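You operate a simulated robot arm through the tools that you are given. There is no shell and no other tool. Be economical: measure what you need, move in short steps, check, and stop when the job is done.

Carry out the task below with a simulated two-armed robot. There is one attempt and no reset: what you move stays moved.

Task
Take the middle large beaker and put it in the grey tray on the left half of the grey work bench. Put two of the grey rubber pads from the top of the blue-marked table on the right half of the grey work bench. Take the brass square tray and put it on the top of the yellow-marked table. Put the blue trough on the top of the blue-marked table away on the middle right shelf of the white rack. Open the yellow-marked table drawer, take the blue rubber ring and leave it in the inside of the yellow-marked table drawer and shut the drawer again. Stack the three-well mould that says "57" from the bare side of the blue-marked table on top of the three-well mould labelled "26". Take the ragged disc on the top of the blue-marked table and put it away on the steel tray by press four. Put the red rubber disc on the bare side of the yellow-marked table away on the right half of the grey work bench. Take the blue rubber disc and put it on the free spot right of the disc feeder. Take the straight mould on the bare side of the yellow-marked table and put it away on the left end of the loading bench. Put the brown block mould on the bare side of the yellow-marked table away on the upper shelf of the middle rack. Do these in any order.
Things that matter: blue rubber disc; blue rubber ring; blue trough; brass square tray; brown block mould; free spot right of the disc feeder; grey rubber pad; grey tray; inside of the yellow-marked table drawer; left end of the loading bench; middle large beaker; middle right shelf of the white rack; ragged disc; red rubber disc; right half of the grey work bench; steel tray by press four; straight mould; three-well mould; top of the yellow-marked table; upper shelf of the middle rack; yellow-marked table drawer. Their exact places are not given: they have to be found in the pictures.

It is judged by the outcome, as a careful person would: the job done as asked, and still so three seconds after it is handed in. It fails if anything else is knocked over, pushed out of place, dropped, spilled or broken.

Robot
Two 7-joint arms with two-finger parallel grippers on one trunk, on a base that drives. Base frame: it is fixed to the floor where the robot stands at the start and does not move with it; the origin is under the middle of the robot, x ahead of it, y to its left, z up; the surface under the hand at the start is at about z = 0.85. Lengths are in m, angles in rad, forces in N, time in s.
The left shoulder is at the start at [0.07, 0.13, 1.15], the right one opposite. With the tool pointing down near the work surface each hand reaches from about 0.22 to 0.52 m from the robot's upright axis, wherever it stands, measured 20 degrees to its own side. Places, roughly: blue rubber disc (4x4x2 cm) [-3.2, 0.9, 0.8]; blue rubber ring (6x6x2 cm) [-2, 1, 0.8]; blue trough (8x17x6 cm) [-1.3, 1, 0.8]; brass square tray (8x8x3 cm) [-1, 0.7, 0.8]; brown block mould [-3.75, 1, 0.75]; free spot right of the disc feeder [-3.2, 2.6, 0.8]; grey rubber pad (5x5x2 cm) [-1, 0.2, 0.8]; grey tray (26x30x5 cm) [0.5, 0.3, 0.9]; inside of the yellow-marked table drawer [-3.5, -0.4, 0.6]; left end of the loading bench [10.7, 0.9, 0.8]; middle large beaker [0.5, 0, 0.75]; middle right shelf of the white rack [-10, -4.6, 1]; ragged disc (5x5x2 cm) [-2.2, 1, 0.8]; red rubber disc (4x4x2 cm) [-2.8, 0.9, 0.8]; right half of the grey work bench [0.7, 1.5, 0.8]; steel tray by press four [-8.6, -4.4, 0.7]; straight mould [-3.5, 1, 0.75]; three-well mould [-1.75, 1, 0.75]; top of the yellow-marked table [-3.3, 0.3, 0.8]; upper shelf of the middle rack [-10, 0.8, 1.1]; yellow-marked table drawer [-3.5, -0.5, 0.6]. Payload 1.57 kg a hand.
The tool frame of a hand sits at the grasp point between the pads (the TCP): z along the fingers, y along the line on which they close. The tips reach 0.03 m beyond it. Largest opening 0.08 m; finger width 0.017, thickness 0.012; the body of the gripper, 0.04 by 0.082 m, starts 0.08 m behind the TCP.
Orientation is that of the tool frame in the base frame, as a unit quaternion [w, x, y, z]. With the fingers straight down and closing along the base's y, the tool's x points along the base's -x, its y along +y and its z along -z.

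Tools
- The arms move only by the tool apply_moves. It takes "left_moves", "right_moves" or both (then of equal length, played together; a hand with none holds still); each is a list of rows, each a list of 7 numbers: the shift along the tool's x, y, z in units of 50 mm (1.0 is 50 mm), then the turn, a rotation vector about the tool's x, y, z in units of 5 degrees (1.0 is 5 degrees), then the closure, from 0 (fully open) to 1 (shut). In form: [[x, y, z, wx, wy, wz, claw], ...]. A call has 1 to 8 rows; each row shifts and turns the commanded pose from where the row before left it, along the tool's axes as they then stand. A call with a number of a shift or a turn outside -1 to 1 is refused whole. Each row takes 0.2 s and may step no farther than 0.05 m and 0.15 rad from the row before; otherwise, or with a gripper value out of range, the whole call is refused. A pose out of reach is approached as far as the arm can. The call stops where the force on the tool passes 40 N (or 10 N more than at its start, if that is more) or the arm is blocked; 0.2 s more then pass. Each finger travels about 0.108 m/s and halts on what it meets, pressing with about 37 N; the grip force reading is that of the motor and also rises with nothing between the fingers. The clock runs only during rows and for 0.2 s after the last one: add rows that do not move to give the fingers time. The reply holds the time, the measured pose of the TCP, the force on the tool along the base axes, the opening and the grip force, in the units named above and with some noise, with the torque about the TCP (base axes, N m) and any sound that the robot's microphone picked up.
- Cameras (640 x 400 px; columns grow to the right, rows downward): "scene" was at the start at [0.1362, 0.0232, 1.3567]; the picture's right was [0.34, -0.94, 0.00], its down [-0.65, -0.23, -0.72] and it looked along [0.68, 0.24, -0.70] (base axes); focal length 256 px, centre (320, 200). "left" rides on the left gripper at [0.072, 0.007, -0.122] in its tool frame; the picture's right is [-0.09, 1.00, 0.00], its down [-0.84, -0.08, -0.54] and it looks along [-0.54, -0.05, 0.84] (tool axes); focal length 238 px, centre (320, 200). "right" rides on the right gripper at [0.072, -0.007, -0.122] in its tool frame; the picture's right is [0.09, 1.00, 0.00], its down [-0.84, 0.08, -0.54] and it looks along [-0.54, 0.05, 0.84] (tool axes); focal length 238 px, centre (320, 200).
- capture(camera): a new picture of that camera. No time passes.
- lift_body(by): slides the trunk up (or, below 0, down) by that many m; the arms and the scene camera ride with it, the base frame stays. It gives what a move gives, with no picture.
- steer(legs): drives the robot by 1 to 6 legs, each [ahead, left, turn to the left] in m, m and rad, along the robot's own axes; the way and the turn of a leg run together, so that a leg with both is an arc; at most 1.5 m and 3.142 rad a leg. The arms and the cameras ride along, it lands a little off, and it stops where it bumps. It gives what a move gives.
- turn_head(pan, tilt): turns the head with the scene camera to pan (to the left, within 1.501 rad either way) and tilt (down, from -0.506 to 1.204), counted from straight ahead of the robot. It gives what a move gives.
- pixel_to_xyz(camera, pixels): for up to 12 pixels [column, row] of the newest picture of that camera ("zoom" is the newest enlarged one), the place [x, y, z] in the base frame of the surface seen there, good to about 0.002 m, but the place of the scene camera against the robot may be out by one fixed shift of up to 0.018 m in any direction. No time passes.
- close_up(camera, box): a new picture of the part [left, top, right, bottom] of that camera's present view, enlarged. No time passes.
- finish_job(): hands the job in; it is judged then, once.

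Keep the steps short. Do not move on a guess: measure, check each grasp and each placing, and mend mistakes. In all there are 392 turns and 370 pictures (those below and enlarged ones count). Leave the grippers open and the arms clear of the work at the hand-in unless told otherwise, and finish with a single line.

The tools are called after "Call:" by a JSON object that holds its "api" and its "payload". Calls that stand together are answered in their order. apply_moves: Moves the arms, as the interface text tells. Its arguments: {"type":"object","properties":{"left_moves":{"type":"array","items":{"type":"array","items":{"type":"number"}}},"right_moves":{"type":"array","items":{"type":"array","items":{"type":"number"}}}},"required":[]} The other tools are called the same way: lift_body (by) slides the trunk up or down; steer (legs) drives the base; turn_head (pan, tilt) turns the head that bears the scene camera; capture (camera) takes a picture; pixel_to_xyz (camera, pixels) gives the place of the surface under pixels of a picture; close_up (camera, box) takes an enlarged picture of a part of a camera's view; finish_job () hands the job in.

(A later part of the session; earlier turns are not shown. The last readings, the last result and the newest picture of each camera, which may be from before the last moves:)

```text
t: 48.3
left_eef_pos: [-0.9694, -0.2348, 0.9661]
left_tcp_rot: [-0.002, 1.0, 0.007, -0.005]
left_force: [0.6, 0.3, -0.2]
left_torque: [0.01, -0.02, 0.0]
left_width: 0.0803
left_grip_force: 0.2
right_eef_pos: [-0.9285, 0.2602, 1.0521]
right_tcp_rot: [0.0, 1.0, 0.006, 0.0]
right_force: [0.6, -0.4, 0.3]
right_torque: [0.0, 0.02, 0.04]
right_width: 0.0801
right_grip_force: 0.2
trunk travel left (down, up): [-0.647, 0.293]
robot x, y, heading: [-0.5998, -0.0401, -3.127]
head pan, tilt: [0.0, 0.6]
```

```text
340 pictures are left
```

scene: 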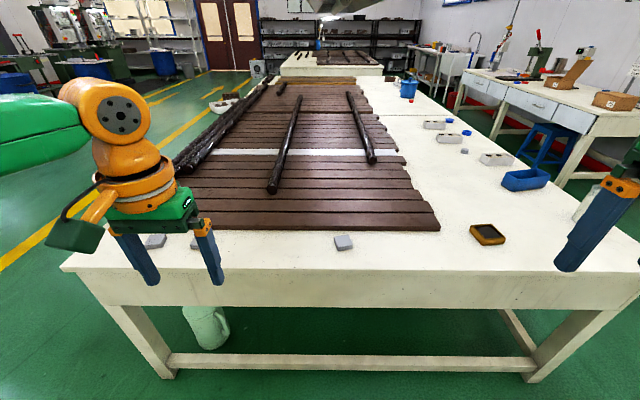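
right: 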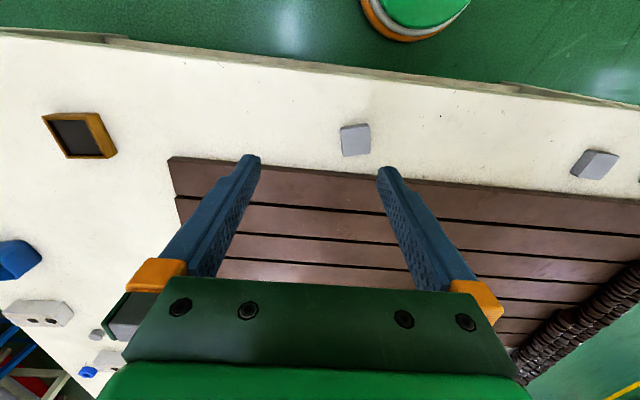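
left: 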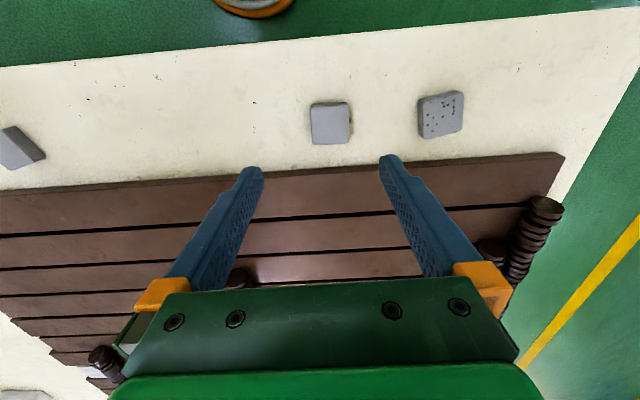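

Call:
{"api": "pixel_to_xyz", "payload": {"camera": "left", "pixels": [[330, 122], [313, 105], [350, 103], [313, 143], [350, 138], [440, 115], [330, 90]]}}

Call:
{"api": "pixel_to_xyz", "payload": {"camera": "right", "pixels": [[355, 140], [342, 127], [368, 125], [345, 154], [369, 152], [80, 135], [355, 115]]}}

Call:
{"api": "close_up", "payload": {"camera": "right", "box": [320, 110, 400, 160]}}

Call:
{"api": "close_up", "payload": {"camera": "left", "box": [290, 80, 386, 140]}}

```text
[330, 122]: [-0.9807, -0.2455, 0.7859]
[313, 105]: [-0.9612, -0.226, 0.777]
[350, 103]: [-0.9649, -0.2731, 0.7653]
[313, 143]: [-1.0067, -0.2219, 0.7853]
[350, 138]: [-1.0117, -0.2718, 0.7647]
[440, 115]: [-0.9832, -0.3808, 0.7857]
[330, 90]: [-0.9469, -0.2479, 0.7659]
```

```text
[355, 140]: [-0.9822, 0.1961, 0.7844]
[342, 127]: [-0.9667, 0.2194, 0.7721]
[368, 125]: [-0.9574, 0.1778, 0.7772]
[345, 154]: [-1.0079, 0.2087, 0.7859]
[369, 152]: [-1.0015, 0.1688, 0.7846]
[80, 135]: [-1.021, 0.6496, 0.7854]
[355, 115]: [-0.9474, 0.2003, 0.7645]
```

```text
8.00 times, centred on (360, 135) of right
```

zoom: 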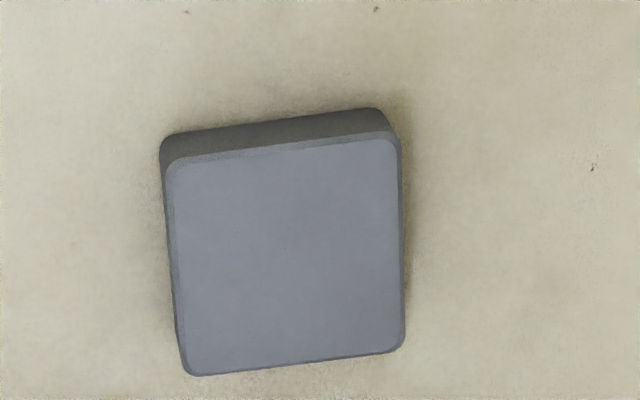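

```text
6.67 times, centred on (338, 110) of left
```

zoom: 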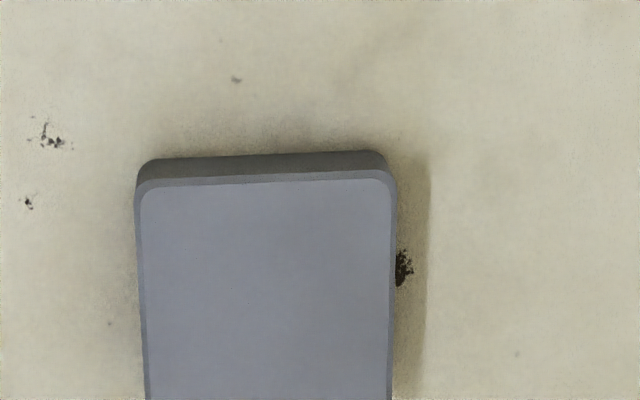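

Pads' centres: left (-0.985,-0.247) and right (-0.982,0.194), tops at z 0.785, and the right one is turned about 10°. I bring both hands down to a hover.

Call:
{"api": "apply_moves", "payload": {"left_moves": [[-0.1, 0.08, 0.7, 0, 0, 0, 0], [-0.1, 0.08, 0.7, 0, 0, 0, 0], [-0.1, 0.08, 0.7, 0, 0, 0, 0], [0, 0, 0, 0, 0, 0.3, 0], [0, 0, 0, 0, 0, 0.3, 0], [0, 0, 0, 0, 0, 0, 0]], "right_moves": [[-0.27, 0.33, 0.85, 0, 0, 0, 0], [-0.27, 0.33, 0.85, 0, 0, 0, 0], [-0.27, 0.33, 0.85, 0, 0, 0, 0], [-0.27, 0.33, 0.85, 0, 0, 0, 0], [0, 0, 0.3, 0, 0, -1, 0], [0, 0, 0.3, 0, 0, -1, 0]]}}

Call:
{"api": "capture", "payload": {"camera": "left"}}

Call:
{"api": "capture", "payload": {"camera": "right"}}

```text
t: 49.7
left_eef_pos: [-0.9859, -0.247, 0.8597]
left_tcp_rot: [-0.002, 1.0, -0.02, -0.004]
left_force: [0.2, -0.4, -0.5]
left_torque: [-0.02, 0.01, 0.03]
left_width: 0.0798
left_grip_force: 0.1
right_eef_pos: [-0.9816, 0.1944, 0.8514]
right_tcp_rot: [0.001, 0.996, 0.093, -0.001]
right_force: [-0.4, 0.1, -0.4]
right_torque: [-0.03, -0.05, 0.03]
right_width: 0.0801
right_grip_force: 0.0
trunk travel left (down, up): [-0.647, 0.293]
robot x, y, heading: [-0.6008, -0.0413, -3.123]
head pan, tilt: [0.0, 0.6]
```

```text
337 pictures are left
```

left: 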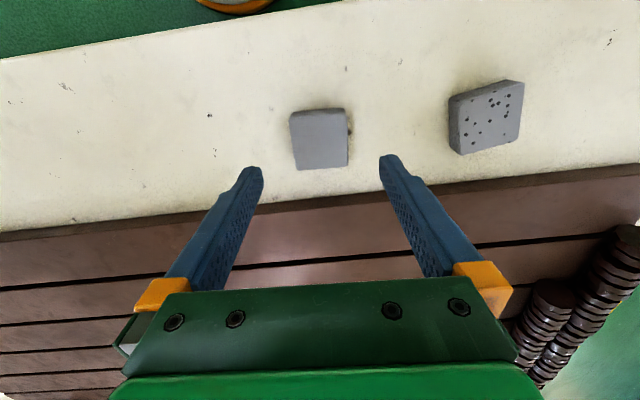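

```text
336 pictures are left
```

right: 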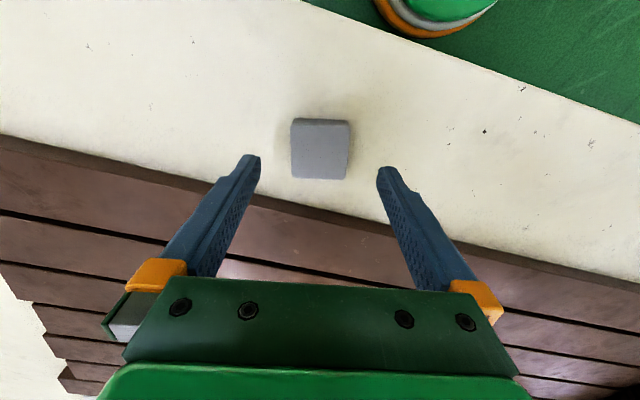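

Both pads are centred between the fingers. I descend, grip and lift.

Call:
{"api": "apply_moves", "payload": {"left_moves": [[0, 0, 0.6, 0, 0, 0, 0], [0, 0, 0.62, 0, 0, 0, 0], [0, 0, 0, 0, 0, 0, 1], [0, 0, 0, 0, 0, 0, 1], [0, 0, 0, 0, 0, 0, 1], [0, 0, -0.8, 0, 0, 0, 1], [0, 0, -0.8, 0, 0, 0, 1], [0, 0, -0.8, 0, 0, 0, 1]], "right_moves": [[0, 0, 0.5, 0, 0, 0, 0], [0, 0, 0.56, 0, 0, 0, 0], [0, 0, 0, 0, 0, 0, 1], [0, 0, 0, 0, 0, 0, 1], [0, 0, 0, 0, 0, 0, 1], [0, 0, -0.8, 0, 0, 0, 1], [0, 0, -0.8, 0, 0, 0, 1], [0, 0, -0.8, 0, 0, 0, 1]]}}

Call:
{"api": "capture", "payload": {"camera": "left"}}

Call:
{"api": "capture", "payload": {"camera": "right"}}

```text
t: 51.5
left_eef_pos: [-0.9848, -0.2475, 0.9191]
left_tcp_rot: [-0.002, 1.0, -0.02, -0.004]
left_force: [0.8, 0.4, -0.4]
left_torque: [-0.01, -0.01, -0.01]
left_width: 0.0472
left_grip_force: 36.5
right_eef_pos: [-0.9802, 0.1952, 0.9198]
right_tcp_rot: [0.0, 0.996, 0.093, -0.001]
right_force: [-0.1, 0.6, 0.3]
right_torque: [0.04, 0.02, 0.0]
right_width: 0.0477
right_grip_force: 36.9
trunk travel left (down, up): [-0.647, 0.293]
robot x, y, heading: [-0.6025, -0.0405, -3.132]
head pan, tilt: [0.0, 0.6]
```

```text
335 pictures are left
```

left: 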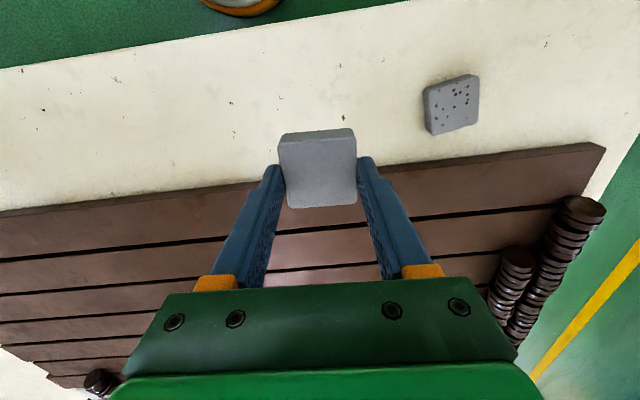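

```text
334 pictures are left
```

right: 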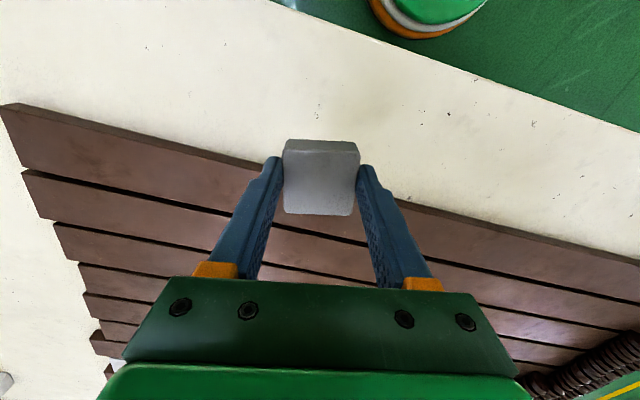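

Both pads are held. I raise the trunk, back off, turn around and drive along to y≈1.35.

Call:
{"api": "lift_body", "payload": {"by": 0.13}}

Call:
{"api": "steer", "payload": {"legs": [[-0.33, 0, 0], [0, 0, -3.14], [0, 1.4, 0]]}}

Call:
{"api": "turn_head", "payload": {"pan": 0, "tilt": 0.7}}

Call:
{"api": "capture", "payload": {"camera": "scene"}}

```text
t: 53.0
left_eef_pos: [-0.9853, -0.248, 1.0501]
left_tcp_rot: [-0.003, 1.0, -0.019, -0.004]
left_force: [-0.2, 0.0, -0.9]
left_torque: [0.03, 0.04, -0.01]
left_width: 0.0473
left_grip_force: 37.0
right_eef_pos: [-0.9828, 0.1953, 1.0491]
right_tcp_rot: [0.0, 0.996, 0.093, 0.0]
right_force: [-0.2, -0.1, -1.1]
right_torque: [-0.01, -0.02, -0.01]
right_width: 0.0476
right_grip_force: 37.4
trunk travel left (down, up): [-0.777, 0.163]
robot x, y, heading: [-0.5988, -0.0428, -3.127]
head pan, tilt: [0.0, 0.6]
```

```text
t: 69.1
left_eef_pos: [0.0808, 1.574, 1.05]
left_tcp_rot: [0.004, 0.014, 1.0, -0.001]
left_force: [0.7, 0.7, -0.8]
left_torque: [-0.01, 0.01, -0.04]
left_width: 0.0472
left_grip_force: 36.9
right_eef_pos: [0.0816, 1.1322, 1.0488]
right_tcp_rot: [0.0, -0.098, 0.995, 0.0]
right_force: [-0.2, 0.9, -0.8]
right_torque: [-0.01, -0.03, -0.02]
right_width: 0.0473
right_grip_force: 36.7
trunk travel left (down, up): [-0.777, 0.163]
robot x, y, heading: [-0.3006, 1.3648, 0.019]
head pan, tilt: [0.0, 0.6]
```

```text
t: 69.8
left_eef_pos: [0.0816, 1.5742, 1.049]
left_tcp_rot: [0.004, 0.015, 1.0, -0.003]
left_force: [0.1, -0.8, -1.4]
left_torque: [0.04, -0.01, -0.02]
left_width: 0.0471
left_grip_force: 37.4
right_eef_pos: [0.0818, 1.133, 1.0481]
right_tcp_rot: [0.0, -0.098, 0.995, 0.0]
right_force: [0.5, 0.1, -0.7]
right_torque: [0.01, 0.01, 0.01]
right_width: 0.0473
right_grip_force: 36.8
trunk travel left (down, up): [-0.777, 0.163]
robot x, y, heading: [-0.2997, 1.366, 0.024]
head pan, tilt: [0.0, 0.7]
```

```text
333 pictures are left
```

scene: 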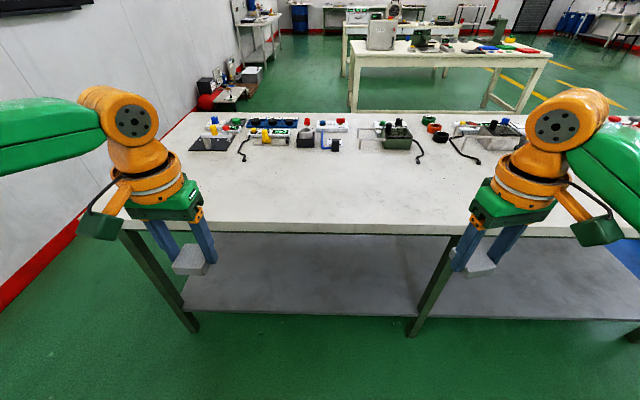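

The bench front is clear here. I drive forward so the pads hang over it, then lower the trunk.

Call:
{"api": "steer", "payload": {"legs": [[0.4, 0.1, 0]]}}

Call:
{"api": "lift_body", "payload": {"by": -0.06}}

Call:
{"api": "capture", "payload": {"camera": "scene"}}

```text
t: 72.3
left_eef_pos: [0.475, 1.6837, 1.0521]
left_tcp_rot: [0.004, 0.013, 1.0, -0.001]
left_force: [0.2, -0.5, -0.6]
left_torque: [0.0, 0.0, 0.03]
left_width: 0.0473
left_grip_force: 37.3
right_eef_pos: [0.4751, 1.2406, 1.0489]
right_tcp_rot: [0.001, -0.098, 0.995, 0.0]
right_force: [0.3, -0.1, -0.3]
right_torque: [-0.06, 0.0, -0.01]
right_width: 0.0469
right_grip_force: 37.0
trunk travel left (down, up): [-0.777, 0.163]
robot x, y, heading: [0.0957, 1.4778, 0.016]
head pan, tilt: [0.0, 0.7]
```

```text
t: 73.3
left_eef_pos: [0.476, 1.6838, 0.9889]
left_tcp_rot: [0.005, 0.014, 1.0, -0.004]
left_force: [-0.6, 0.1, -0.1]
left_torque: [-0.03, -0.01, 0.03]
left_width: 0.0475
left_grip_force: 36.7
right_eef_pos: [0.4765, 1.2409, 0.9882]
right_tcp_rot: [0.001, -0.098, 0.995, 0.0]
right_force: [0.4, 0.5, 0.2]
right_torque: [-0.03, 0.0, -0.01]
right_width: 0.0471
right_grip_force: 36.6
trunk travel left (down, up): [-0.717, 0.223]
robot x, y, heading: [0.0966, 1.4761, 0.025]
head pan, tilt: [0.0, 0.7]
```

```text
332 pictures are left
```

scene: 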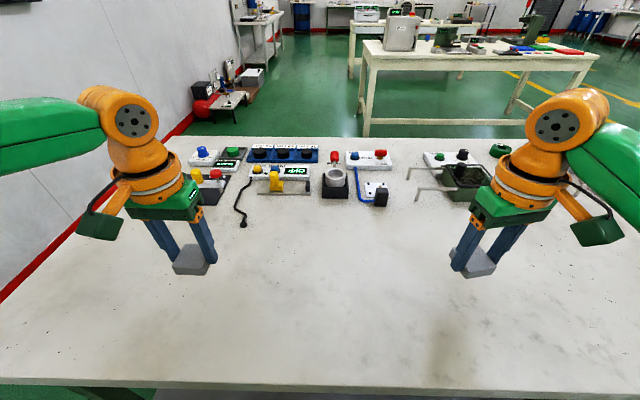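

Both pads are over clear bench. I lower to 2 mm above contact, open and rise.

Call:
{"api": "apply_moves", "payload": {"left_moves": [[0, 0, 0.7, 0, 0, 0, 1], [0, 0, 0.7, 0, 0, 0, 1], [0, 0, 0.65, 0, 0, 0, 1], [0, 0, 0, 0, 0, 0, 1]], "right_moves": [[0, 0, 0.7, 0, 0, 0, 1], [0, 0, 0.7, 0, 0, 0, 1], [0, 0, 0.64, 0, 0, 0, 1], [0, 0, 0, 0, 0, 0, 1]]}}

```text
t: 74.3
left_eef_pos: [0.478, 1.6848, 0.8862]
left_tcp_rot: [0.004, 0.014, 1.0, -0.003]
left_force: [-0.2, 0.1, -0.8]
left_torque: [-0.02, 0.0, 0.01]
left_width: 0.0473
left_grip_force: 37.0
right_eef_pos: [0.4765, 1.2409, 0.8869]
right_tcp_rot: [0.0, -0.098, 0.995, 0.0]
right_force: [0.5, 0.3, -0.7]
right_torque: [0.0, 0.0, -0.02]
right_width: 0.0471
right_grip_force: 36.6
trunk travel left (down, up): [-0.717, 0.223]
robot x, y, heading: [0.0938, 1.4729, 0.028]
head pan, tilt: [0.0, 0.7]
```

Call:
{"api": "apply_moves", "payload": {"left_moves": [[0, 0, 0.04, 0, 0, 0, 1], [0, 0, 0, 0, 0, 0, 0], [0, 0, 0, 0, 0, 0, 0], [0, 0, -0.9, 0, 0, 0, 0], [0, 0, -0.9, 0, 0, 0, 0], [0, 0, -0.9, 0, 0, 0, 0]], "right_moves": [[0, 0, 0.05, 0, 0, 0, 1], [0, 0, 0, 0, 0, 0, 0], [0, 0, 0, 0, 0, 0, 0], [0, 0, -0.9, 0, 0, 0, 0], [0, 0, -0.9, 0, 0, 1, 0], [0, 0, -0.9, 0, 0, 1, 0]]}}

Call:
{"api": "capture", "payload": {"camera": "scene"}}

```text
t: 75.8
left_eef_pos: [0.475, 1.6858, 1.0213]
left_tcp_rot: [0.005, 0.016, 1.0, -0.003]
left_force: [0.8, -0.2, -0.2]
left_torque: [0.0, -0.04, 0.02]
left_width: 0.08
left_grip_force: 0.0
right_eef_pos: [0.4757, 1.2412, 1.0209]
right_tcp_rot: [0.0, -0.01, 1.0, 0.0]
right_force: [-0.8, 0.3, 0.3]
right_torque: [0.02, -0.02, 0.02]
right_width: 0.0802
right_grip_force: 0.1
trunk travel left (down, up): [-0.717, 0.223]
robot x, y, heading: [0.0919, 1.476, 0.02]
head pan, tilt: [0.0, 0.7]
```

```text
331 pictures are left
```

scene: 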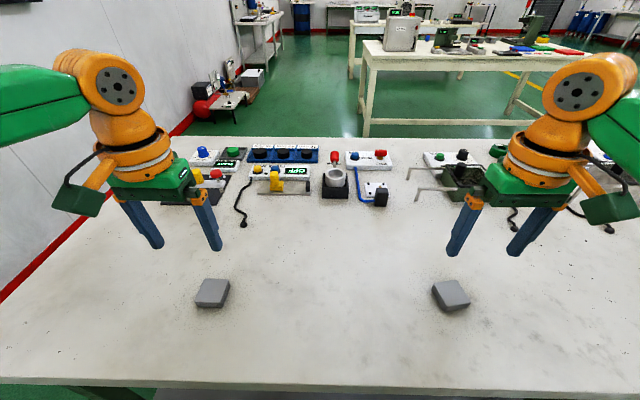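

Both pads lie on the bench. Next is the brass tray: I back off, turn to face the blue-marked table and approach at y≈0.85.

Call:
{"api": "steer", "payload": {"legs": [[-0.38, 0, 0], [0, 0, 3.13], [0, 0.61, 0], [0.3, 0, 0]]}}

Call:
{"api": "turn_head", "payload": {"pan": 0, "tilt": 0.7}}

Call:
{"api": "capture", "payload": {"camera": "scene"}}

Call:
{"api": "capture", "payload": {"camera": "left"}}

```text
t: 90.0
left_eef_pos: [-0.9967, 0.6838, 1.0208]
left_tcp_rot: [-0.003, 0.999, -0.047, -0.005]
left_force: [0.4, 1.0, -0.7]
left_torque: [-0.01, 0.0, 0.02]
left_width: 0.0801
left_grip_force: 0.1
right_eef_pos: [-0.9691, 1.1259, 1.0193]
right_tcp_rot: [0.0, 1.0, -0.02, 0.0]
right_force: [1.0, 0.0, 0.4]
right_torque: [-0.02, -0.02, 0.0]
right_width: 0.0801
right_grip_force: 0.0
trunk travel left (down, up): [-0.717, 0.223]
robot x, y, heading: [-0.6009, 0.8682, 3.102]
head pan, tilt: [0.0, 0.7]
```

```text
t: 90.7
left_eef_pos: [-0.9982, 0.6834, 1.0204]
left_tcp_rot: [-0.003, 0.999, -0.046, -0.005]
left_force: [-0.9, 0.0, -0.8]
left_torque: [0.0, 0.0, -0.01]
left_width: 0.08
left_grip_force: 0.1
right_eef_pos: [-0.9702, 1.1262, 1.019]
right_tcp_rot: [0.0, 1.0, -0.021, 0.0]
right_force: [0.7, 0.5, -0.3]
right_torque: [0.03, 0.0, 0.03]
right_width: 0.08
right_grip_force: 0.0
trunk travel left (down, up): [-0.717, 0.223]
robot x, y, heading: [-0.599, 0.8683, 3.106]
head pan, tilt: [0.0, 0.7]
```

```text
330 pictures are left
```

scene: 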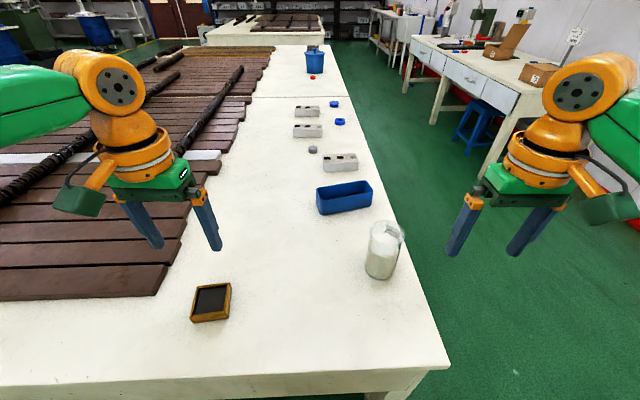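

```text
329 pictures are left
```

left: 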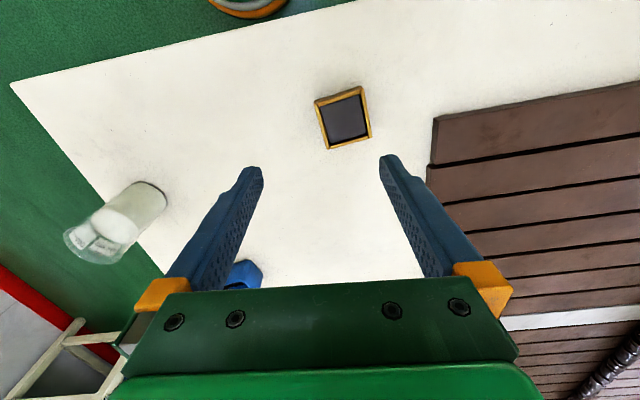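

Call:
{"api": "pixel_to_xyz", "payload": {"camera": "left", "pixels": [[316, 103], [363, 88], [371, 137], [325, 149], [344, 118], [340, 93], [367, 112], [350, 75], [140, 200], [90, 240]]}}

Call:
{"api": "close_up", "payload": {"camera": "left", "box": [296, 70, 392, 160]}}

Call:
{"api": "pixel_to_xyz", "payload": {"camera": "scene", "pixels": [[385, 228], [380, 270], [328, 190], [365, 187], [372, 205], [318, 212], [340, 162], [307, 130], [307, 110], [313, 149], [340, 121], [334, 103]]}}

Call:
{"api": "close_up", "payload": {"camera": "scene", "box": [270, 50, 420, 220]}}

```text
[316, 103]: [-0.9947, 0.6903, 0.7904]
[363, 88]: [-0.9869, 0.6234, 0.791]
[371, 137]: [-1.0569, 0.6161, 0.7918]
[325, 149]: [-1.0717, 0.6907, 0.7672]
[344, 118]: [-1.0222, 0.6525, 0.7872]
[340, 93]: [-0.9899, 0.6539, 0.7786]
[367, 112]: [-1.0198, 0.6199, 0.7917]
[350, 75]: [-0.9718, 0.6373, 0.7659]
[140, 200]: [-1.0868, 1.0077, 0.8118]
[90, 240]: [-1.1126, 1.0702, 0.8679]
```

```text
4.44 times, centred on (344, 115) of left
```

zoom: 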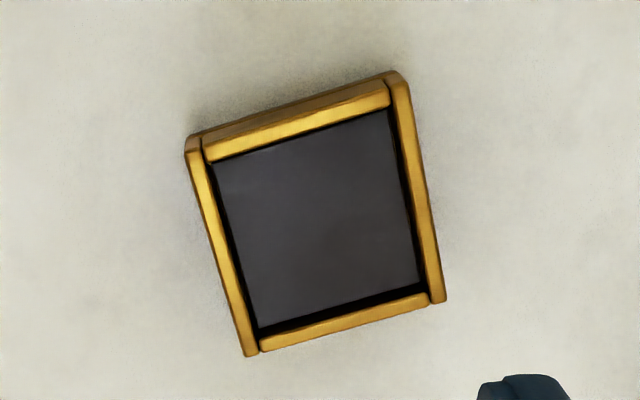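

```text
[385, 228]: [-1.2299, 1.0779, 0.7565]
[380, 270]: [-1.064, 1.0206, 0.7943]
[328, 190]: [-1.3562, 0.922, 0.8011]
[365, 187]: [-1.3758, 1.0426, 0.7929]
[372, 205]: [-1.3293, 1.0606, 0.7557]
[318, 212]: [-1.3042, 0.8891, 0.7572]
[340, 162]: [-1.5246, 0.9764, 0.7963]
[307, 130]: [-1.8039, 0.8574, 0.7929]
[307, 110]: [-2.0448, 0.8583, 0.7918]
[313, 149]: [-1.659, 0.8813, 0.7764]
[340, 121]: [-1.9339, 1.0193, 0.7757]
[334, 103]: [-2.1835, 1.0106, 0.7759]
```

```text
2.35 times, centred on (345, 135) of scene
```

zoom: 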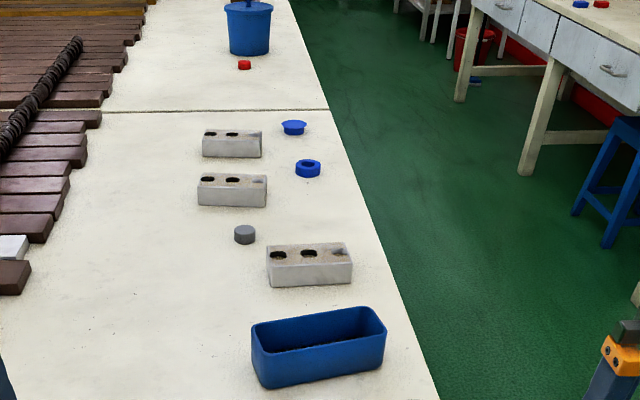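

Call:
{"api": "close_up", "payload": {"camera": "left", "box": [296, 70, 392, 160]}}

Call:
{"api": "pixel_to_xyz", "payload": {"camera": "zoom", "pixels": [[195, 165], [210, 220], [228, 285], [245, 340], [412, 110], [425, 170], [435, 230], [443, 290], [310, 330], [370, 315], [290, 125], [350, 105]]}}

```text
4.44 times, centred on (344, 115) of left
```

zoom: 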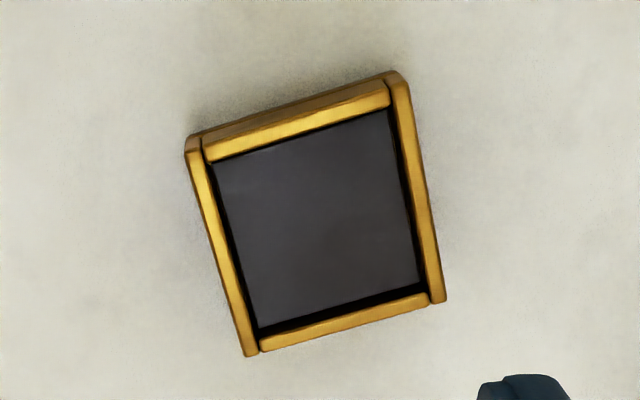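

```text
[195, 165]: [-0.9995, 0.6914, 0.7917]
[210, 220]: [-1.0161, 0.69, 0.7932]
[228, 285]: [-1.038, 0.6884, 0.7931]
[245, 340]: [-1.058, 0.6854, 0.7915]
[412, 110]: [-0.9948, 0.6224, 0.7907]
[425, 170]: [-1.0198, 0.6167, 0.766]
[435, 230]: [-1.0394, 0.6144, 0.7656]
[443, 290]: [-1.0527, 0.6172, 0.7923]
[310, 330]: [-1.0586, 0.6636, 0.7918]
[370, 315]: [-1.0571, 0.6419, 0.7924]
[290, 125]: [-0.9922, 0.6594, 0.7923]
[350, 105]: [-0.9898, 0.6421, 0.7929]
```

Brass tray: centre (-1.025,0.654), about 70 mm wide, rim z 0.792, turned about 5°. It just fits the 80 mm opening. I lower the trunk and align above it.

Call:
{"api": "lift_body", "payload": {"by": -0.09}}

Call:
{"api": "apply_moves", "payload": {"left_moves": [[-0.24, 0.315, 0.6, 0, 0, 0, 0], [-0.24, 0.315, 0.6, 0, 0, 0, 0], [0, 0, 0, 0, 0, -0.75, 0], [0, 0, 0, 0, 0, -0.75, 0], [0, 0, 0, 0, 0, -0.7, 0], [0, 0, 0, 0, 0, 0, 0]]}}

Call:
{"api": "capture", "payload": {"camera": "left"}}

```text
t: 91.9
left_eef_pos: [-0.9979, 0.6844, 0.9301]
left_tcp_rot: [-0.003, 0.999, -0.046, -0.004]
left_force: [0.6, -0.2, -0.4]
left_torque: [0.01, -0.01, 0.01]
left_width: 0.0799
left_grip_force: 0.1
right_eef_pos: [-0.9686, 1.1259, 0.9293]
right_tcp_rot: [0.001, 1.0, -0.02, 0.001]
right_force: [-0.2, 0.1, -0.1]
right_torque: [0.01, 0.02, 0.01]
right_width: 0.08
right_grip_force: 0.0
trunk travel left (down, up): [-0.627, 0.313]
robot x, y, heading: [-0.5982, 0.8695, 3.1]
head pan, tilt: [0.0, 0.7]
```

```text
t: 93.3
left_eef_pos: [-1.0251, 0.6535, 0.8712]
left_tcp_rot: [-0.003, 0.999, 0.05, -0.004]
left_force: [-0.3, -0.1, -0.9]
left_torque: [0.0, 0.02, 0.03]
left_width: 0.0801
left_grip_force: 0.0
right_eef_pos: [-0.9683, 1.1262, 0.9298]
right_tcp_rot: [0.0, 1.0, -0.019, 0.0]
right_force: [0.3, -0.2, -0.3]
right_torque: [-0.01, 0.02, -0.02]
right_width: 0.08
right_grip_force: 0.1
trunk travel left (down, up): [-0.627, 0.313]
robot x, y, heading: [-0.6011, 0.8718, 3.098]
head pan, tilt: [0.0, 0.7]
```

```text
325 pictures are left
```

left: 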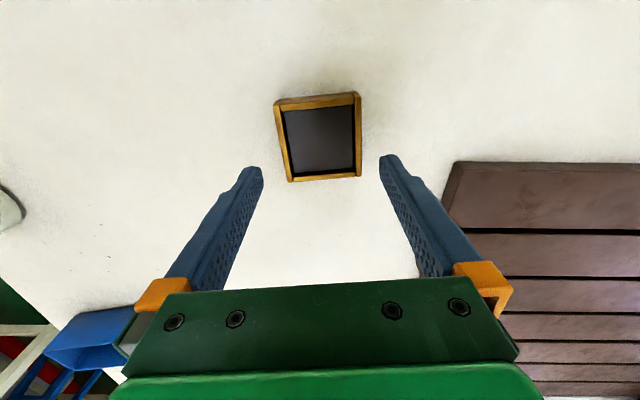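

Call:
{"api": "pixel_to_xyz", "payload": {"camera": "left", "pixels": [[278, 112], [284, 140], [290, 172], [358, 102], [359, 135], [359, 165], [320, 179], [315, 103]]}}

```text
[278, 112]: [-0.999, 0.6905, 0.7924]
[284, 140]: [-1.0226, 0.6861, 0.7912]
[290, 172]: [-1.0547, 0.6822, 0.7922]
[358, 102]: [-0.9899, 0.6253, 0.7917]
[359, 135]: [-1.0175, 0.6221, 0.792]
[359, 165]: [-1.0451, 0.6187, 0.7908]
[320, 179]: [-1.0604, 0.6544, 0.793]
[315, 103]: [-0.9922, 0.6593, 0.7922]
```

Centred. I descend, grip and lift.

Call:
{"api": "apply_moves", "payload": {"left_moves": [[0, 0, 0.5, 0, 0, 0, 0], [0, 0, 0.5, 0, 0, 0, 0], [0, 0, 0.43, 0, 0, 0, 0], [0, 0, 0, 0, 0, 0, 1], [0, 0, 0, 0, 0, 0, 1], [0, 0, -0.6, 0, 0, 0, 1], [0, 0, -0.8, 0, 0, 0, 1], [0, 0, -0.8, 0, 0, 0, 1]]}}

Call:
{"api": "capture", "payload": {"camera": "left"}}

```text
t: 95.1
left_eef_pos: [-1.023, 0.6537, 0.9093]
left_tcp_rot: [-0.003, 0.999, 0.051, -0.003]
left_force: [-0.2, -0.1, -2.9]
left_torque: [0.04, 0.01, -0.02]
left_width: 0.0716
left_grip_force: 37.0
right_eef_pos: [-0.9699, 1.1266, 0.9294]
right_tcp_rot: [0.0, 1.0, -0.02, 0.001]
right_force: [-0.6, -0.5, -0.3]
right_torque: [-0.03, 0.0, 0.0]
right_width: 0.0802
right_grip_force: 0.1
trunk travel left (down, up): [-0.627, 0.313]
robot x, y, heading: [-0.5987, 0.8687, 3.1]
head pan, tilt: [0.0, 0.7]
```

```text
324 pictures are left
```

left: 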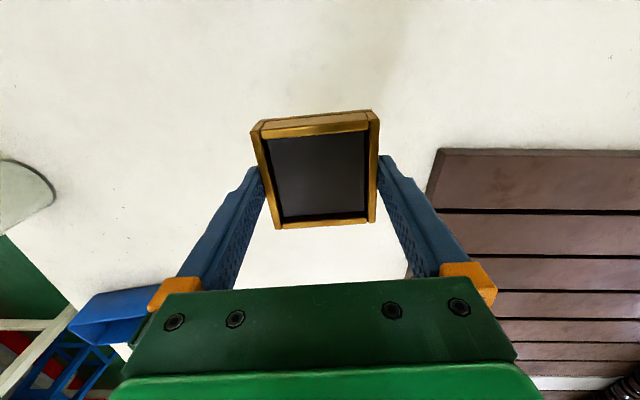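

The brass tray is held. I measure the aisle: stool and side tables.

Call:
{"api": "turn_head", "payload": {"pan": -0.4, "tilt": 0.55}}

Call:
{"api": "capture", "payload": {"camera": "scene"}}

```text
t: 96.0
left_eef_pos: [-1.0245, 0.6535, 0.9095]
left_tcp_rot: [-0.003, 0.999, 0.05, -0.004]
left_force: [-1.0, 0.2, -2.5]
left_torque: [-0.01, 0.02, 0.02]
left_width: 0.0717
left_grip_force: 37.2
right_eef_pos: [-0.9699, 1.1265, 0.9295]
right_tcp_rot: [0.0, 1.0, -0.021, 0.0]
right_force: [-0.8, -0.2, -0.5]
right_torque: [0.03, -0.01, 0.0]
right_width: 0.0799
right_grip_force: 0.1
trunk travel left (down, up): [-0.627, 0.313]
robot x, y, heading: [-0.5998, 0.8679, 3.106]
head pan, tilt: [-0.4, 0.55]
```

```text
323 pictures are left
```

scene: 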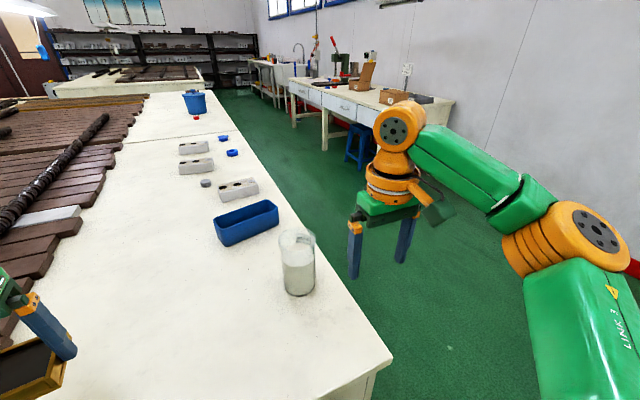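

Call:
{"api": "pixel_to_xyz", "payload": {"camera": "scene", "pixels": [[352, 160], [352, 127], [290, 82], [324, 110], [294, 127], [310, 90], [360, 108], [246, 91], [265, 99], [245, 62], [385, 360], [220, 110]]}}

Call:
{"api": "close_up", "payload": {"camera": "scene", "box": [230, 30, 460, 180]}}

```text
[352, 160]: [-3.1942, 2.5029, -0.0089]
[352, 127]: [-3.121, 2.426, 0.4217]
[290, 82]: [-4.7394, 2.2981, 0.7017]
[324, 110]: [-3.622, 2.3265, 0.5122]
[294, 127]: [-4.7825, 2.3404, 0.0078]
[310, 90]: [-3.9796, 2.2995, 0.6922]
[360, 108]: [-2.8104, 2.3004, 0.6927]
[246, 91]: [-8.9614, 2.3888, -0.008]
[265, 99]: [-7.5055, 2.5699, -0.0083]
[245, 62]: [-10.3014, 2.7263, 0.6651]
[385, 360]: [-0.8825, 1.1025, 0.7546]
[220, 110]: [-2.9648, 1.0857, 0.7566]
```

```text
2.67 times, centred on (345, 105) of scene
```

zoom: 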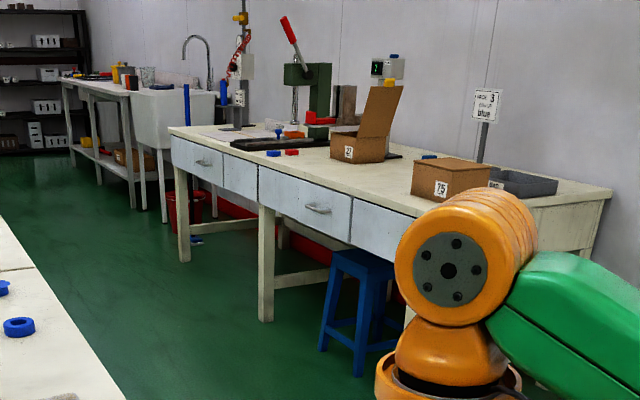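

The aisle is 1.2 m wide. I raise the trunk and drive round the table corner to the bare side, facing the ring.

Call:
{"api": "lift_body", "payload": {"by": 0.15}}

Call:
{"api": "steer", "payload": {"legs": [[-0.25, 0, 0], [0, -0.6, 0], [1.38, 0, 0], [0, 0, 1.606]]}}

Call:
{"api": "turn_head", "payload": {"pan": 0, "tilt": 0.8}}

Call:
{"api": "capture", "payload": {"camera": "scene"}}

```text
t: 97.7
left_eef_pos: [-1.0243, 0.6542, 1.0587]
left_tcp_rot: [-0.003, 0.999, 0.05, -0.004]
left_force: [0.7, -0.5, -1.8]
left_torque: [-0.01, -0.03, -0.02]
left_width: 0.0718
left_grip_force: 36.9
right_eef_pos: [-0.97, 1.1271, 1.0789]
right_tcp_rot: [0.0, 1.0, -0.02, 0.0]
right_force: [-0.5, 0.5, 1.3]
right_torque: [-0.04, -0.01, 0.02]
right_width: 0.0799
right_grip_force: 0.1
trunk travel left (down, up): [-0.777, 0.163]
robot x, y, heading: [-0.5994, 0.8689, 3.102]
head pan, tilt: [-0.4, 0.55]
```

```text
t: 112.9
left_eef_pos: [-1.4816, 1.1093, 1.0597]
left_tcp_rot: [0.0, 0.666, 0.746, -0.005]
left_force: [-0.5, 0.4, -2.0]
left_torque: [-0.03, -0.01, 0.0]
left_width: 0.0716
left_grip_force: 37.0
right_eef_pos: [-1.9548, 1.1585, 1.0792]
right_tcp_rot: [0.001, 0.717, 0.697, 0.0]
right_force: [-1.5, 0.4, -0.3]
right_torque: [-0.02, 0.01, -0.01]
right_width: 0.0799
right_grip_force: 0.0
trunk travel left (down, up): [-0.777, 0.163]
robot x, y, heading: [-1.7034, 1.5299, -1.595]
head pan, tilt: [-0.4, 0.55]
```

```text
t: 113.8
left_eef_pos: [-1.4804, 1.1104, 1.0587]
left_tcp_rot: [0.001, 0.666, 0.746, -0.005]
left_force: [0.3, 0.0, -1.6]
left_torque: [-0.02, 0.05, 0.0]
left_width: 0.0714
left_grip_force: 36.9
right_eef_pos: [-1.9546, 1.1586, 1.0792]
right_tcp_rot: [0.0, 0.716, 0.698, 0.0]
right_force: [-0.3, -0.8, 0.1]
right_torque: [0.02, 0.02, 0.03]
right_width: 0.0801
right_grip_force: 0.1
trunk travel left (down, up): [-0.777, 0.163]
robot x, y, heading: [-1.7026, 1.5289, -1.6]
head pan, tilt: [0.0, 0.799]
```

```text
321 pictures are left
```

scene: 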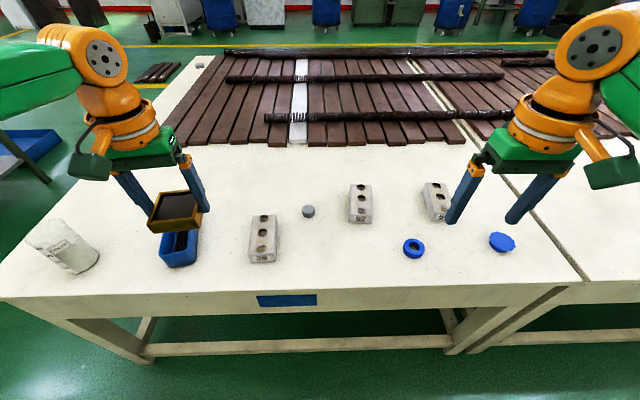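

Call:
{"api": "close_up", "payload": {"camera": "scene", "box": [230, 170, 540, 280]}}

Call:
{"api": "pixel_to_xyz", "payload": {"camera": "scene", "pixels": [[413, 243], [502, 238], [262, 232], [359, 200], [435, 198], [308, 211]]}}

Call:
{"api": "capture", "payload": {"camera": "right"}}

```text
2.06 times, centred on (385, 225) of scene
```

zoom: 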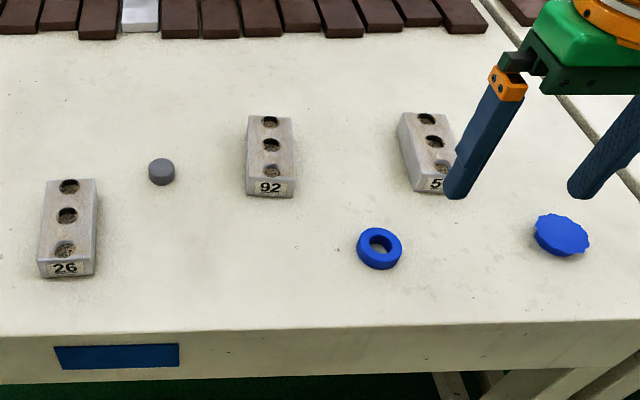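

```text
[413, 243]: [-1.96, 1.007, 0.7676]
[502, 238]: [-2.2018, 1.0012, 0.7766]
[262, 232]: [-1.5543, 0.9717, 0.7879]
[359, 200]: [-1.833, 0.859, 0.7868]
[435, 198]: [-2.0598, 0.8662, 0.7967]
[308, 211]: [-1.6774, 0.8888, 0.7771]
```

```text
319 pictures are left
```

right: 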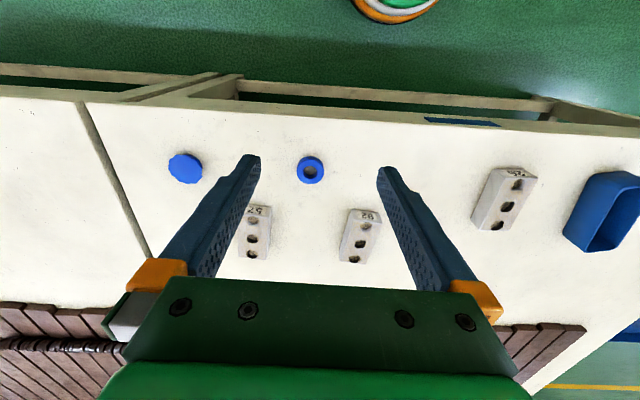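

Labels: "26" at (-1.554,0.97), "92" at (-1.83,0.86) and "57" at (-2.06,0.866). The ring is at (-1.96,1.007) and the ragged disc at (-2.20,1.00). I'll do the stacking now with the free right hand, so I move closer to "57".

Call:
{"api": "steer", "payload": {"legs": [[0.21, -0.14, 0.025]]}}

Call:
{"api": "apply_moves", "payload": {"left_moves": [[0, 0, -0.7, 0, 0, 0, 1], [0, 0, -0.7, 0, 0, 0, 1], [0, 0, 0, 0, 0, 0, 1]]}}

Call:
{"api": "lift_body", "payload": {"by": -0.13}}

Call:
{"api": "capture", "payload": {"camera": "right"}}

```text
t: 115.6
left_eef_pos: [-1.6137, 0.9128, 1.0601]
left_tcp_rot: [0.001, 0.656, 0.755, -0.005]
left_force: [-0.1, -0.3, -1.9]
left_torque: [0.0, 0.02, -0.02]
left_width: 0.0716
left_grip_force: 36.9
right_eef_pos: [-2.0886, 0.9488, 1.0807]
right_tcp_rot: [0.0, 0.708, 0.706, 0.0]
right_force: [0.4, 0.2, -0.3]
right_torque: [-0.01, 0.02, -0.01]
right_width: 0.08
right_grip_force: 0.0
trunk travel left (down, up): [-0.777, 0.163]
robot x, y, heading: [-1.8447, 1.3233, -1.579]
head pan, tilt: [0.0, 0.799]
```

```text
t: 116.4
left_eef_pos: [-1.6125, 0.9145, 1.127]
left_tcp_rot: [0.0, 0.657, 0.754, -0.004]
left_force: [0.4, 0.2, -2.4]
left_torque: [0.0, 0.0, 0.0]
left_width: 0.072
left_grip_force: 37.6
right_eef_pos: [-2.0886, 0.9465, 1.0781]
right_tcp_rot: [-0.001, 0.709, 0.706, 0.0]
right_force: [0.4, -0.1, -0.1]
right_torque: [-0.04, 0.03, 0.0]
right_width: 0.0799
right_grip_force: 0.1
trunk travel left (down, up): [-0.777, 0.163]
robot x, y, heading: [-1.8464, 1.3286, -1.575]
head pan, tilt: [0.0, 0.799]
```

```text
t: 118.0
left_eef_pos: [-1.6126, 0.9136, 0.9983]
left_tcp_rot: [0.001, 0.657, 0.754, -0.006]
left_force: [0.2, -0.2, -1.8]
left_torque: [0.02, 0.01, 0.01]
left_width: 0.0717
left_grip_force: 37.0
right_eef_pos: [-2.0889, 0.9474, 0.95]
right_tcp_rot: [0.0, 0.708, 0.706, 0.0]
right_force: [-0.1, 0.0, -0.2]
right_torque: [-0.02, 0.01, 0.0]
right_width: 0.0802
right_grip_force: 0.0
trunk travel left (down, up): [-0.647, 0.293]
robot x, y, heading: [-1.8483, 1.3264, -1.575]
head pan, tilt: [0.0, 0.799]
```

```text
318 pictures are left
```

right: 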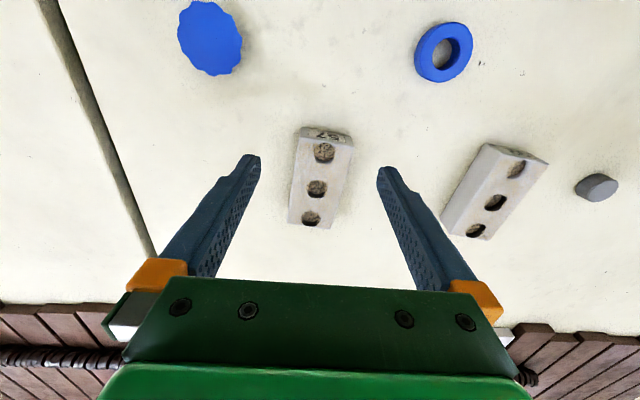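

Call:
{"api": "close_up", "payload": {"camera": "right", "box": [270, 115, 380, 235]}}

Call:
{"api": "pixel_to_xyz", "payload": {"camera": "right", "pixels": [[300, 142], [352, 147], [290, 222], [330, 226], [297, 180], [341, 183], [318, 172], [301, 165], [345, 165], [305, 200], [330, 205], [325, 140]]}}

```text
3.33 times, centred on (325, 175) of right
```

zoom: 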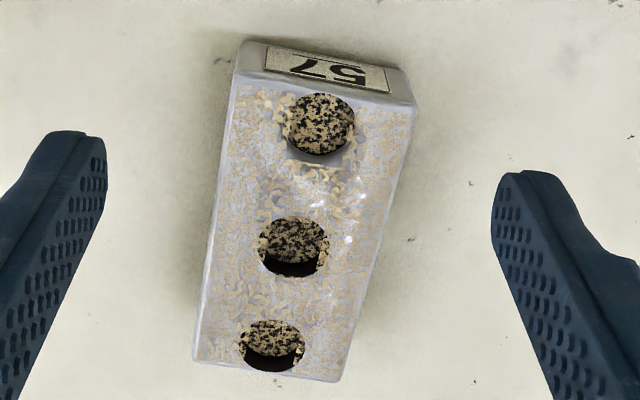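

```text
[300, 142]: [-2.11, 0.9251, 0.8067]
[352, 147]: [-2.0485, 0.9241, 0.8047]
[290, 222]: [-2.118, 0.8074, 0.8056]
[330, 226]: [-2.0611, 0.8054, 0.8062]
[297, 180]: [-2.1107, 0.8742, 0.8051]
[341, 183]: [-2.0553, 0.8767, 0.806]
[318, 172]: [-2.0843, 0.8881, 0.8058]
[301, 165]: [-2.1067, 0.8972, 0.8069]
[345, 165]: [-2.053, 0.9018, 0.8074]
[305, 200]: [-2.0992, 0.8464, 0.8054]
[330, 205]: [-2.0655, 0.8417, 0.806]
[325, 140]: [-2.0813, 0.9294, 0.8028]
```

"57" centre (-2.084,0.866), top z 0.806, about 60 mm wide, turned 5° clockwise. I move the right hand above it.

Call:
{"api": "apply_moves", "payload": {"right_moves": [[-0.55, 0.03, 0.3, 0, 0, 0, 0], [-0.55, 0.03, 0.3, 0, 0, 0, 0], [-0.53, 0.04, 0.3, 0, 0, 0, 0], [0, 0, 0.3, 0, 0, 1, 0], [0, 0, 0, 0, 0, 0, 0]]}}

Call:
{"api": "capture", "payload": {"camera": "right"}}

```text
t: 119.2
left_eef_pos: [-1.6139, 0.9139, 0.9976]
left_tcp_rot: [0.002, 0.657, 0.754, -0.005]
left_force: [-0.4, 0.3, -1.8]
left_torque: [-0.02, -0.02, 0.01]
left_width: 0.072
left_grip_force: 36.9
right_eef_pos: [-2.0831, 0.8664, 0.8901]
right_tcp_rot: [0.0, 0.739, 0.674, -0.001]
right_force: [-0.7, 0.1, 0.2]
right_torque: [0.01, 0.02, 0.0]
right_width: 0.08
right_grip_force: 0.1
trunk travel left (down, up): [-0.647, 0.293]
robot x, y, heading: [-1.8503, 1.3277, -1.576]
head pan, tilt: [0.0, 0.799]
```

```text
316 pictures are left
```

right: 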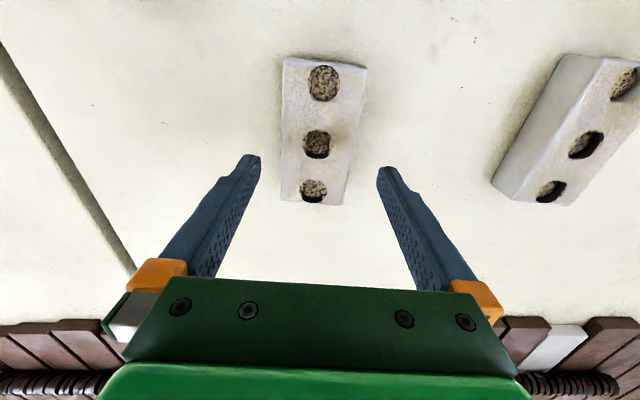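

Call:
{"api": "apply_moves", "payload": {"right_moves": [[0, 0, 0.6, 0, 0, 0, 0], [0, 0, 0.6, 0, 0, 0, 0], [0, 0, 0.48, 0, 0, 0, 0], [0, 0, 0, 0, 0, 0, 1], [0, 0, 0, 0, 0, 0, 1], [0, 0, -0.4, 0, 0, 0, 1], [0, 0, -0.6, 0, 0, 0, 1], [0, 0, 0, 0, 0, 0, 1]]}}

Call:
{"api": "capture", "payload": {"camera": "right"}}

```text
t: 121.0
left_eef_pos: [-1.6141, 0.9114, 0.9959]
left_tcp_rot: [0.001, 0.657, 0.754, -0.005]
left_force: [-1.0, -0.2, -2.5]
left_torque: [0.0, 0.02, 0.02]
left_width: 0.0717
left_grip_force: 37.0
right_eef_pos: [-2.0848, 0.8649, 0.8538]
right_tcp_rot: [-0.001, 0.738, 0.674, 0.001]
right_force: [-0.6, -0.2, -5.2]
right_torque: [0.03, 0.02, 0.01]
right_width: 0.0658
right_grip_force: 36.6
trunk travel left (down, up): [-0.647, 0.293]
robot x, y, heading: [-1.8428, 1.3245, -1.575]
head pan, tilt: [0.0, 0.799]
```

```text
315 pictures are left
```

right: 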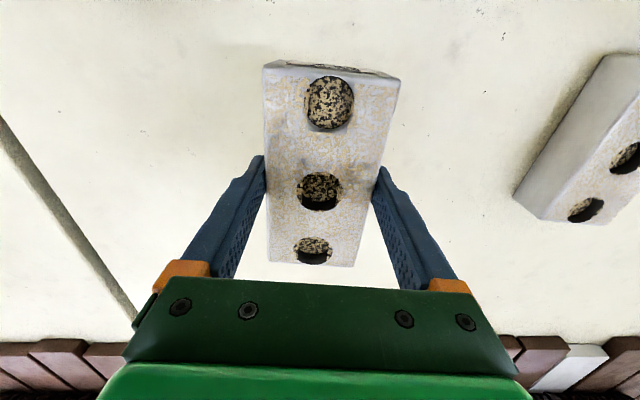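

"57" is held. I lift more with both hands and drive left toward "26".

Call:
{"api": "apply_moves", "payload": {"right_moves": [[0, 0, -0.9, 0, 0, 0, 1], [0, 0, -0.9, 0, 0, 0, 1], [0, 0, 0, 0, 0, 0, 1]], "left_moves": [[0, 0, -0.8, 0, 0, 0, 1], [0, 0, -0.8, 0, 0, 0, 1], [0, 0, 0, 0, 0, 0, 1]]}}

Call:
{"api": "steer", "payload": {"legs": [[-0.1, 0.42, 0]]}}

Call:
{"api": "capture", "payload": {"camera": "right"}}

Call:
{"api": "capture", "payload": {"camera": "scene"}}

```text
t: 121.8
left_eef_pos: [-1.6052, 0.9473, 1.0423]
left_tcp_rot: [0.0, 0.657, 0.754, -0.006]
left_force: [0.0, -0.3, -2.4]
left_torque: [0.06, 0.01, -0.03]
left_width: 0.0717
left_grip_force: 37.3
left hand out of reach, approached as far as the arm can: row 1, 2
right_eef_pos: [-2.0865, 0.8643, 0.944]
right_tcp_rot: [-0.001, 0.739, 0.674, 0.001]
right_force: [0.0, 0.3, -6.0]
right_torque: [0.01, -0.01, -0.01]
right_width: 0.0658
right_grip_force: 37.0
trunk travel left (down, up): [-0.647, 0.293]
robot x, y, heading: [-1.8477, 1.3235, -1.577]
head pan, tilt: [0.0, 0.799]
```

```text
t: 124.5
left_eef_pos: [-1.1813, 1.0461, 1.0422]
left_tcp_rot: [0.001, 0.658, 0.753, -0.005]
left_force: [-1.0, 0.1, -2.9]
left_torque: [0.01, -0.01, 0.03]
left_width: 0.0719
left_grip_force: 36.3
right_eef_pos: [-1.6603, 0.9632, 0.9438]
right_tcp_rot: [0.0, 0.739, 0.673, 0.0]
right_force: [-0.1, -0.1, -5.6]
right_torque: [0.01, -0.01, 0.0]
right_width: 0.0656
right_grip_force: 37.2
trunk travel left (down, up): [-0.647, 0.293]
robot x, y, heading: [-1.4202, 1.4247, -1.578]
head pan, tilt: [0.0, 0.799]
```

```text
314 pictures are left
```

right: 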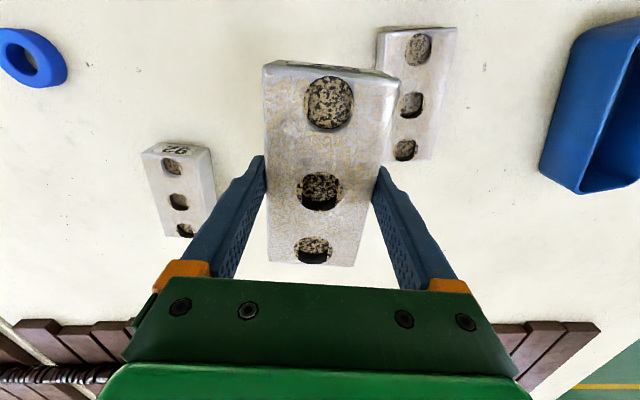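

```text
313 pictures are left
```

scene: 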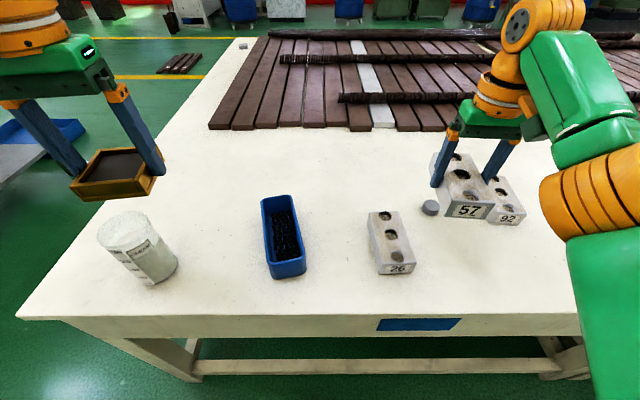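

Call:
{"api": "pixel_to_xyz", "payload": {"camera": "right", "pixels": [[382, 40], [453, 40], [446, 80], [440, 120], [431, 155], [400, 45], [430, 70], [384, 60], [395, 158], [420, 157]]}}

Call:
{"api": "close_up", "payload": {"camera": "right", "box": [360, 10, 480, 180]}}

Call:
{"api": "pixel_to_xyz", "payload": {"camera": "scene", "pixels": [[369, 214], [398, 211], [415, 262], [384, 266], [391, 237]]}}

```text
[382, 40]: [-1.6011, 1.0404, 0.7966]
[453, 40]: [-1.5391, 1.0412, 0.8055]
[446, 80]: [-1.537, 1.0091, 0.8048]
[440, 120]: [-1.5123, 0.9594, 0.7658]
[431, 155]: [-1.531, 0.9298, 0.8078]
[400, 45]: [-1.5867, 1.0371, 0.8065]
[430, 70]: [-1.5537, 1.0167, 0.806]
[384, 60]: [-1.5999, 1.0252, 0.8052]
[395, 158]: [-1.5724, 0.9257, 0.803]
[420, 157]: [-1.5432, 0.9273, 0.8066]
```

```text
2.35 times, centred on (420, 95) of right
```

zoom: 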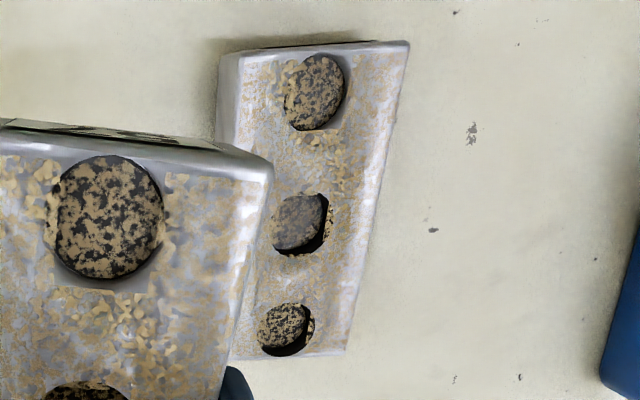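

```text
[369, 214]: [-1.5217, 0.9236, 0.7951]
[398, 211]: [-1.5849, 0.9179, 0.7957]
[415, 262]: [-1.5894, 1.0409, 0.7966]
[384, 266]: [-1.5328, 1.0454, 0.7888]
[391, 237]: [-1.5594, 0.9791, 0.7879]
```

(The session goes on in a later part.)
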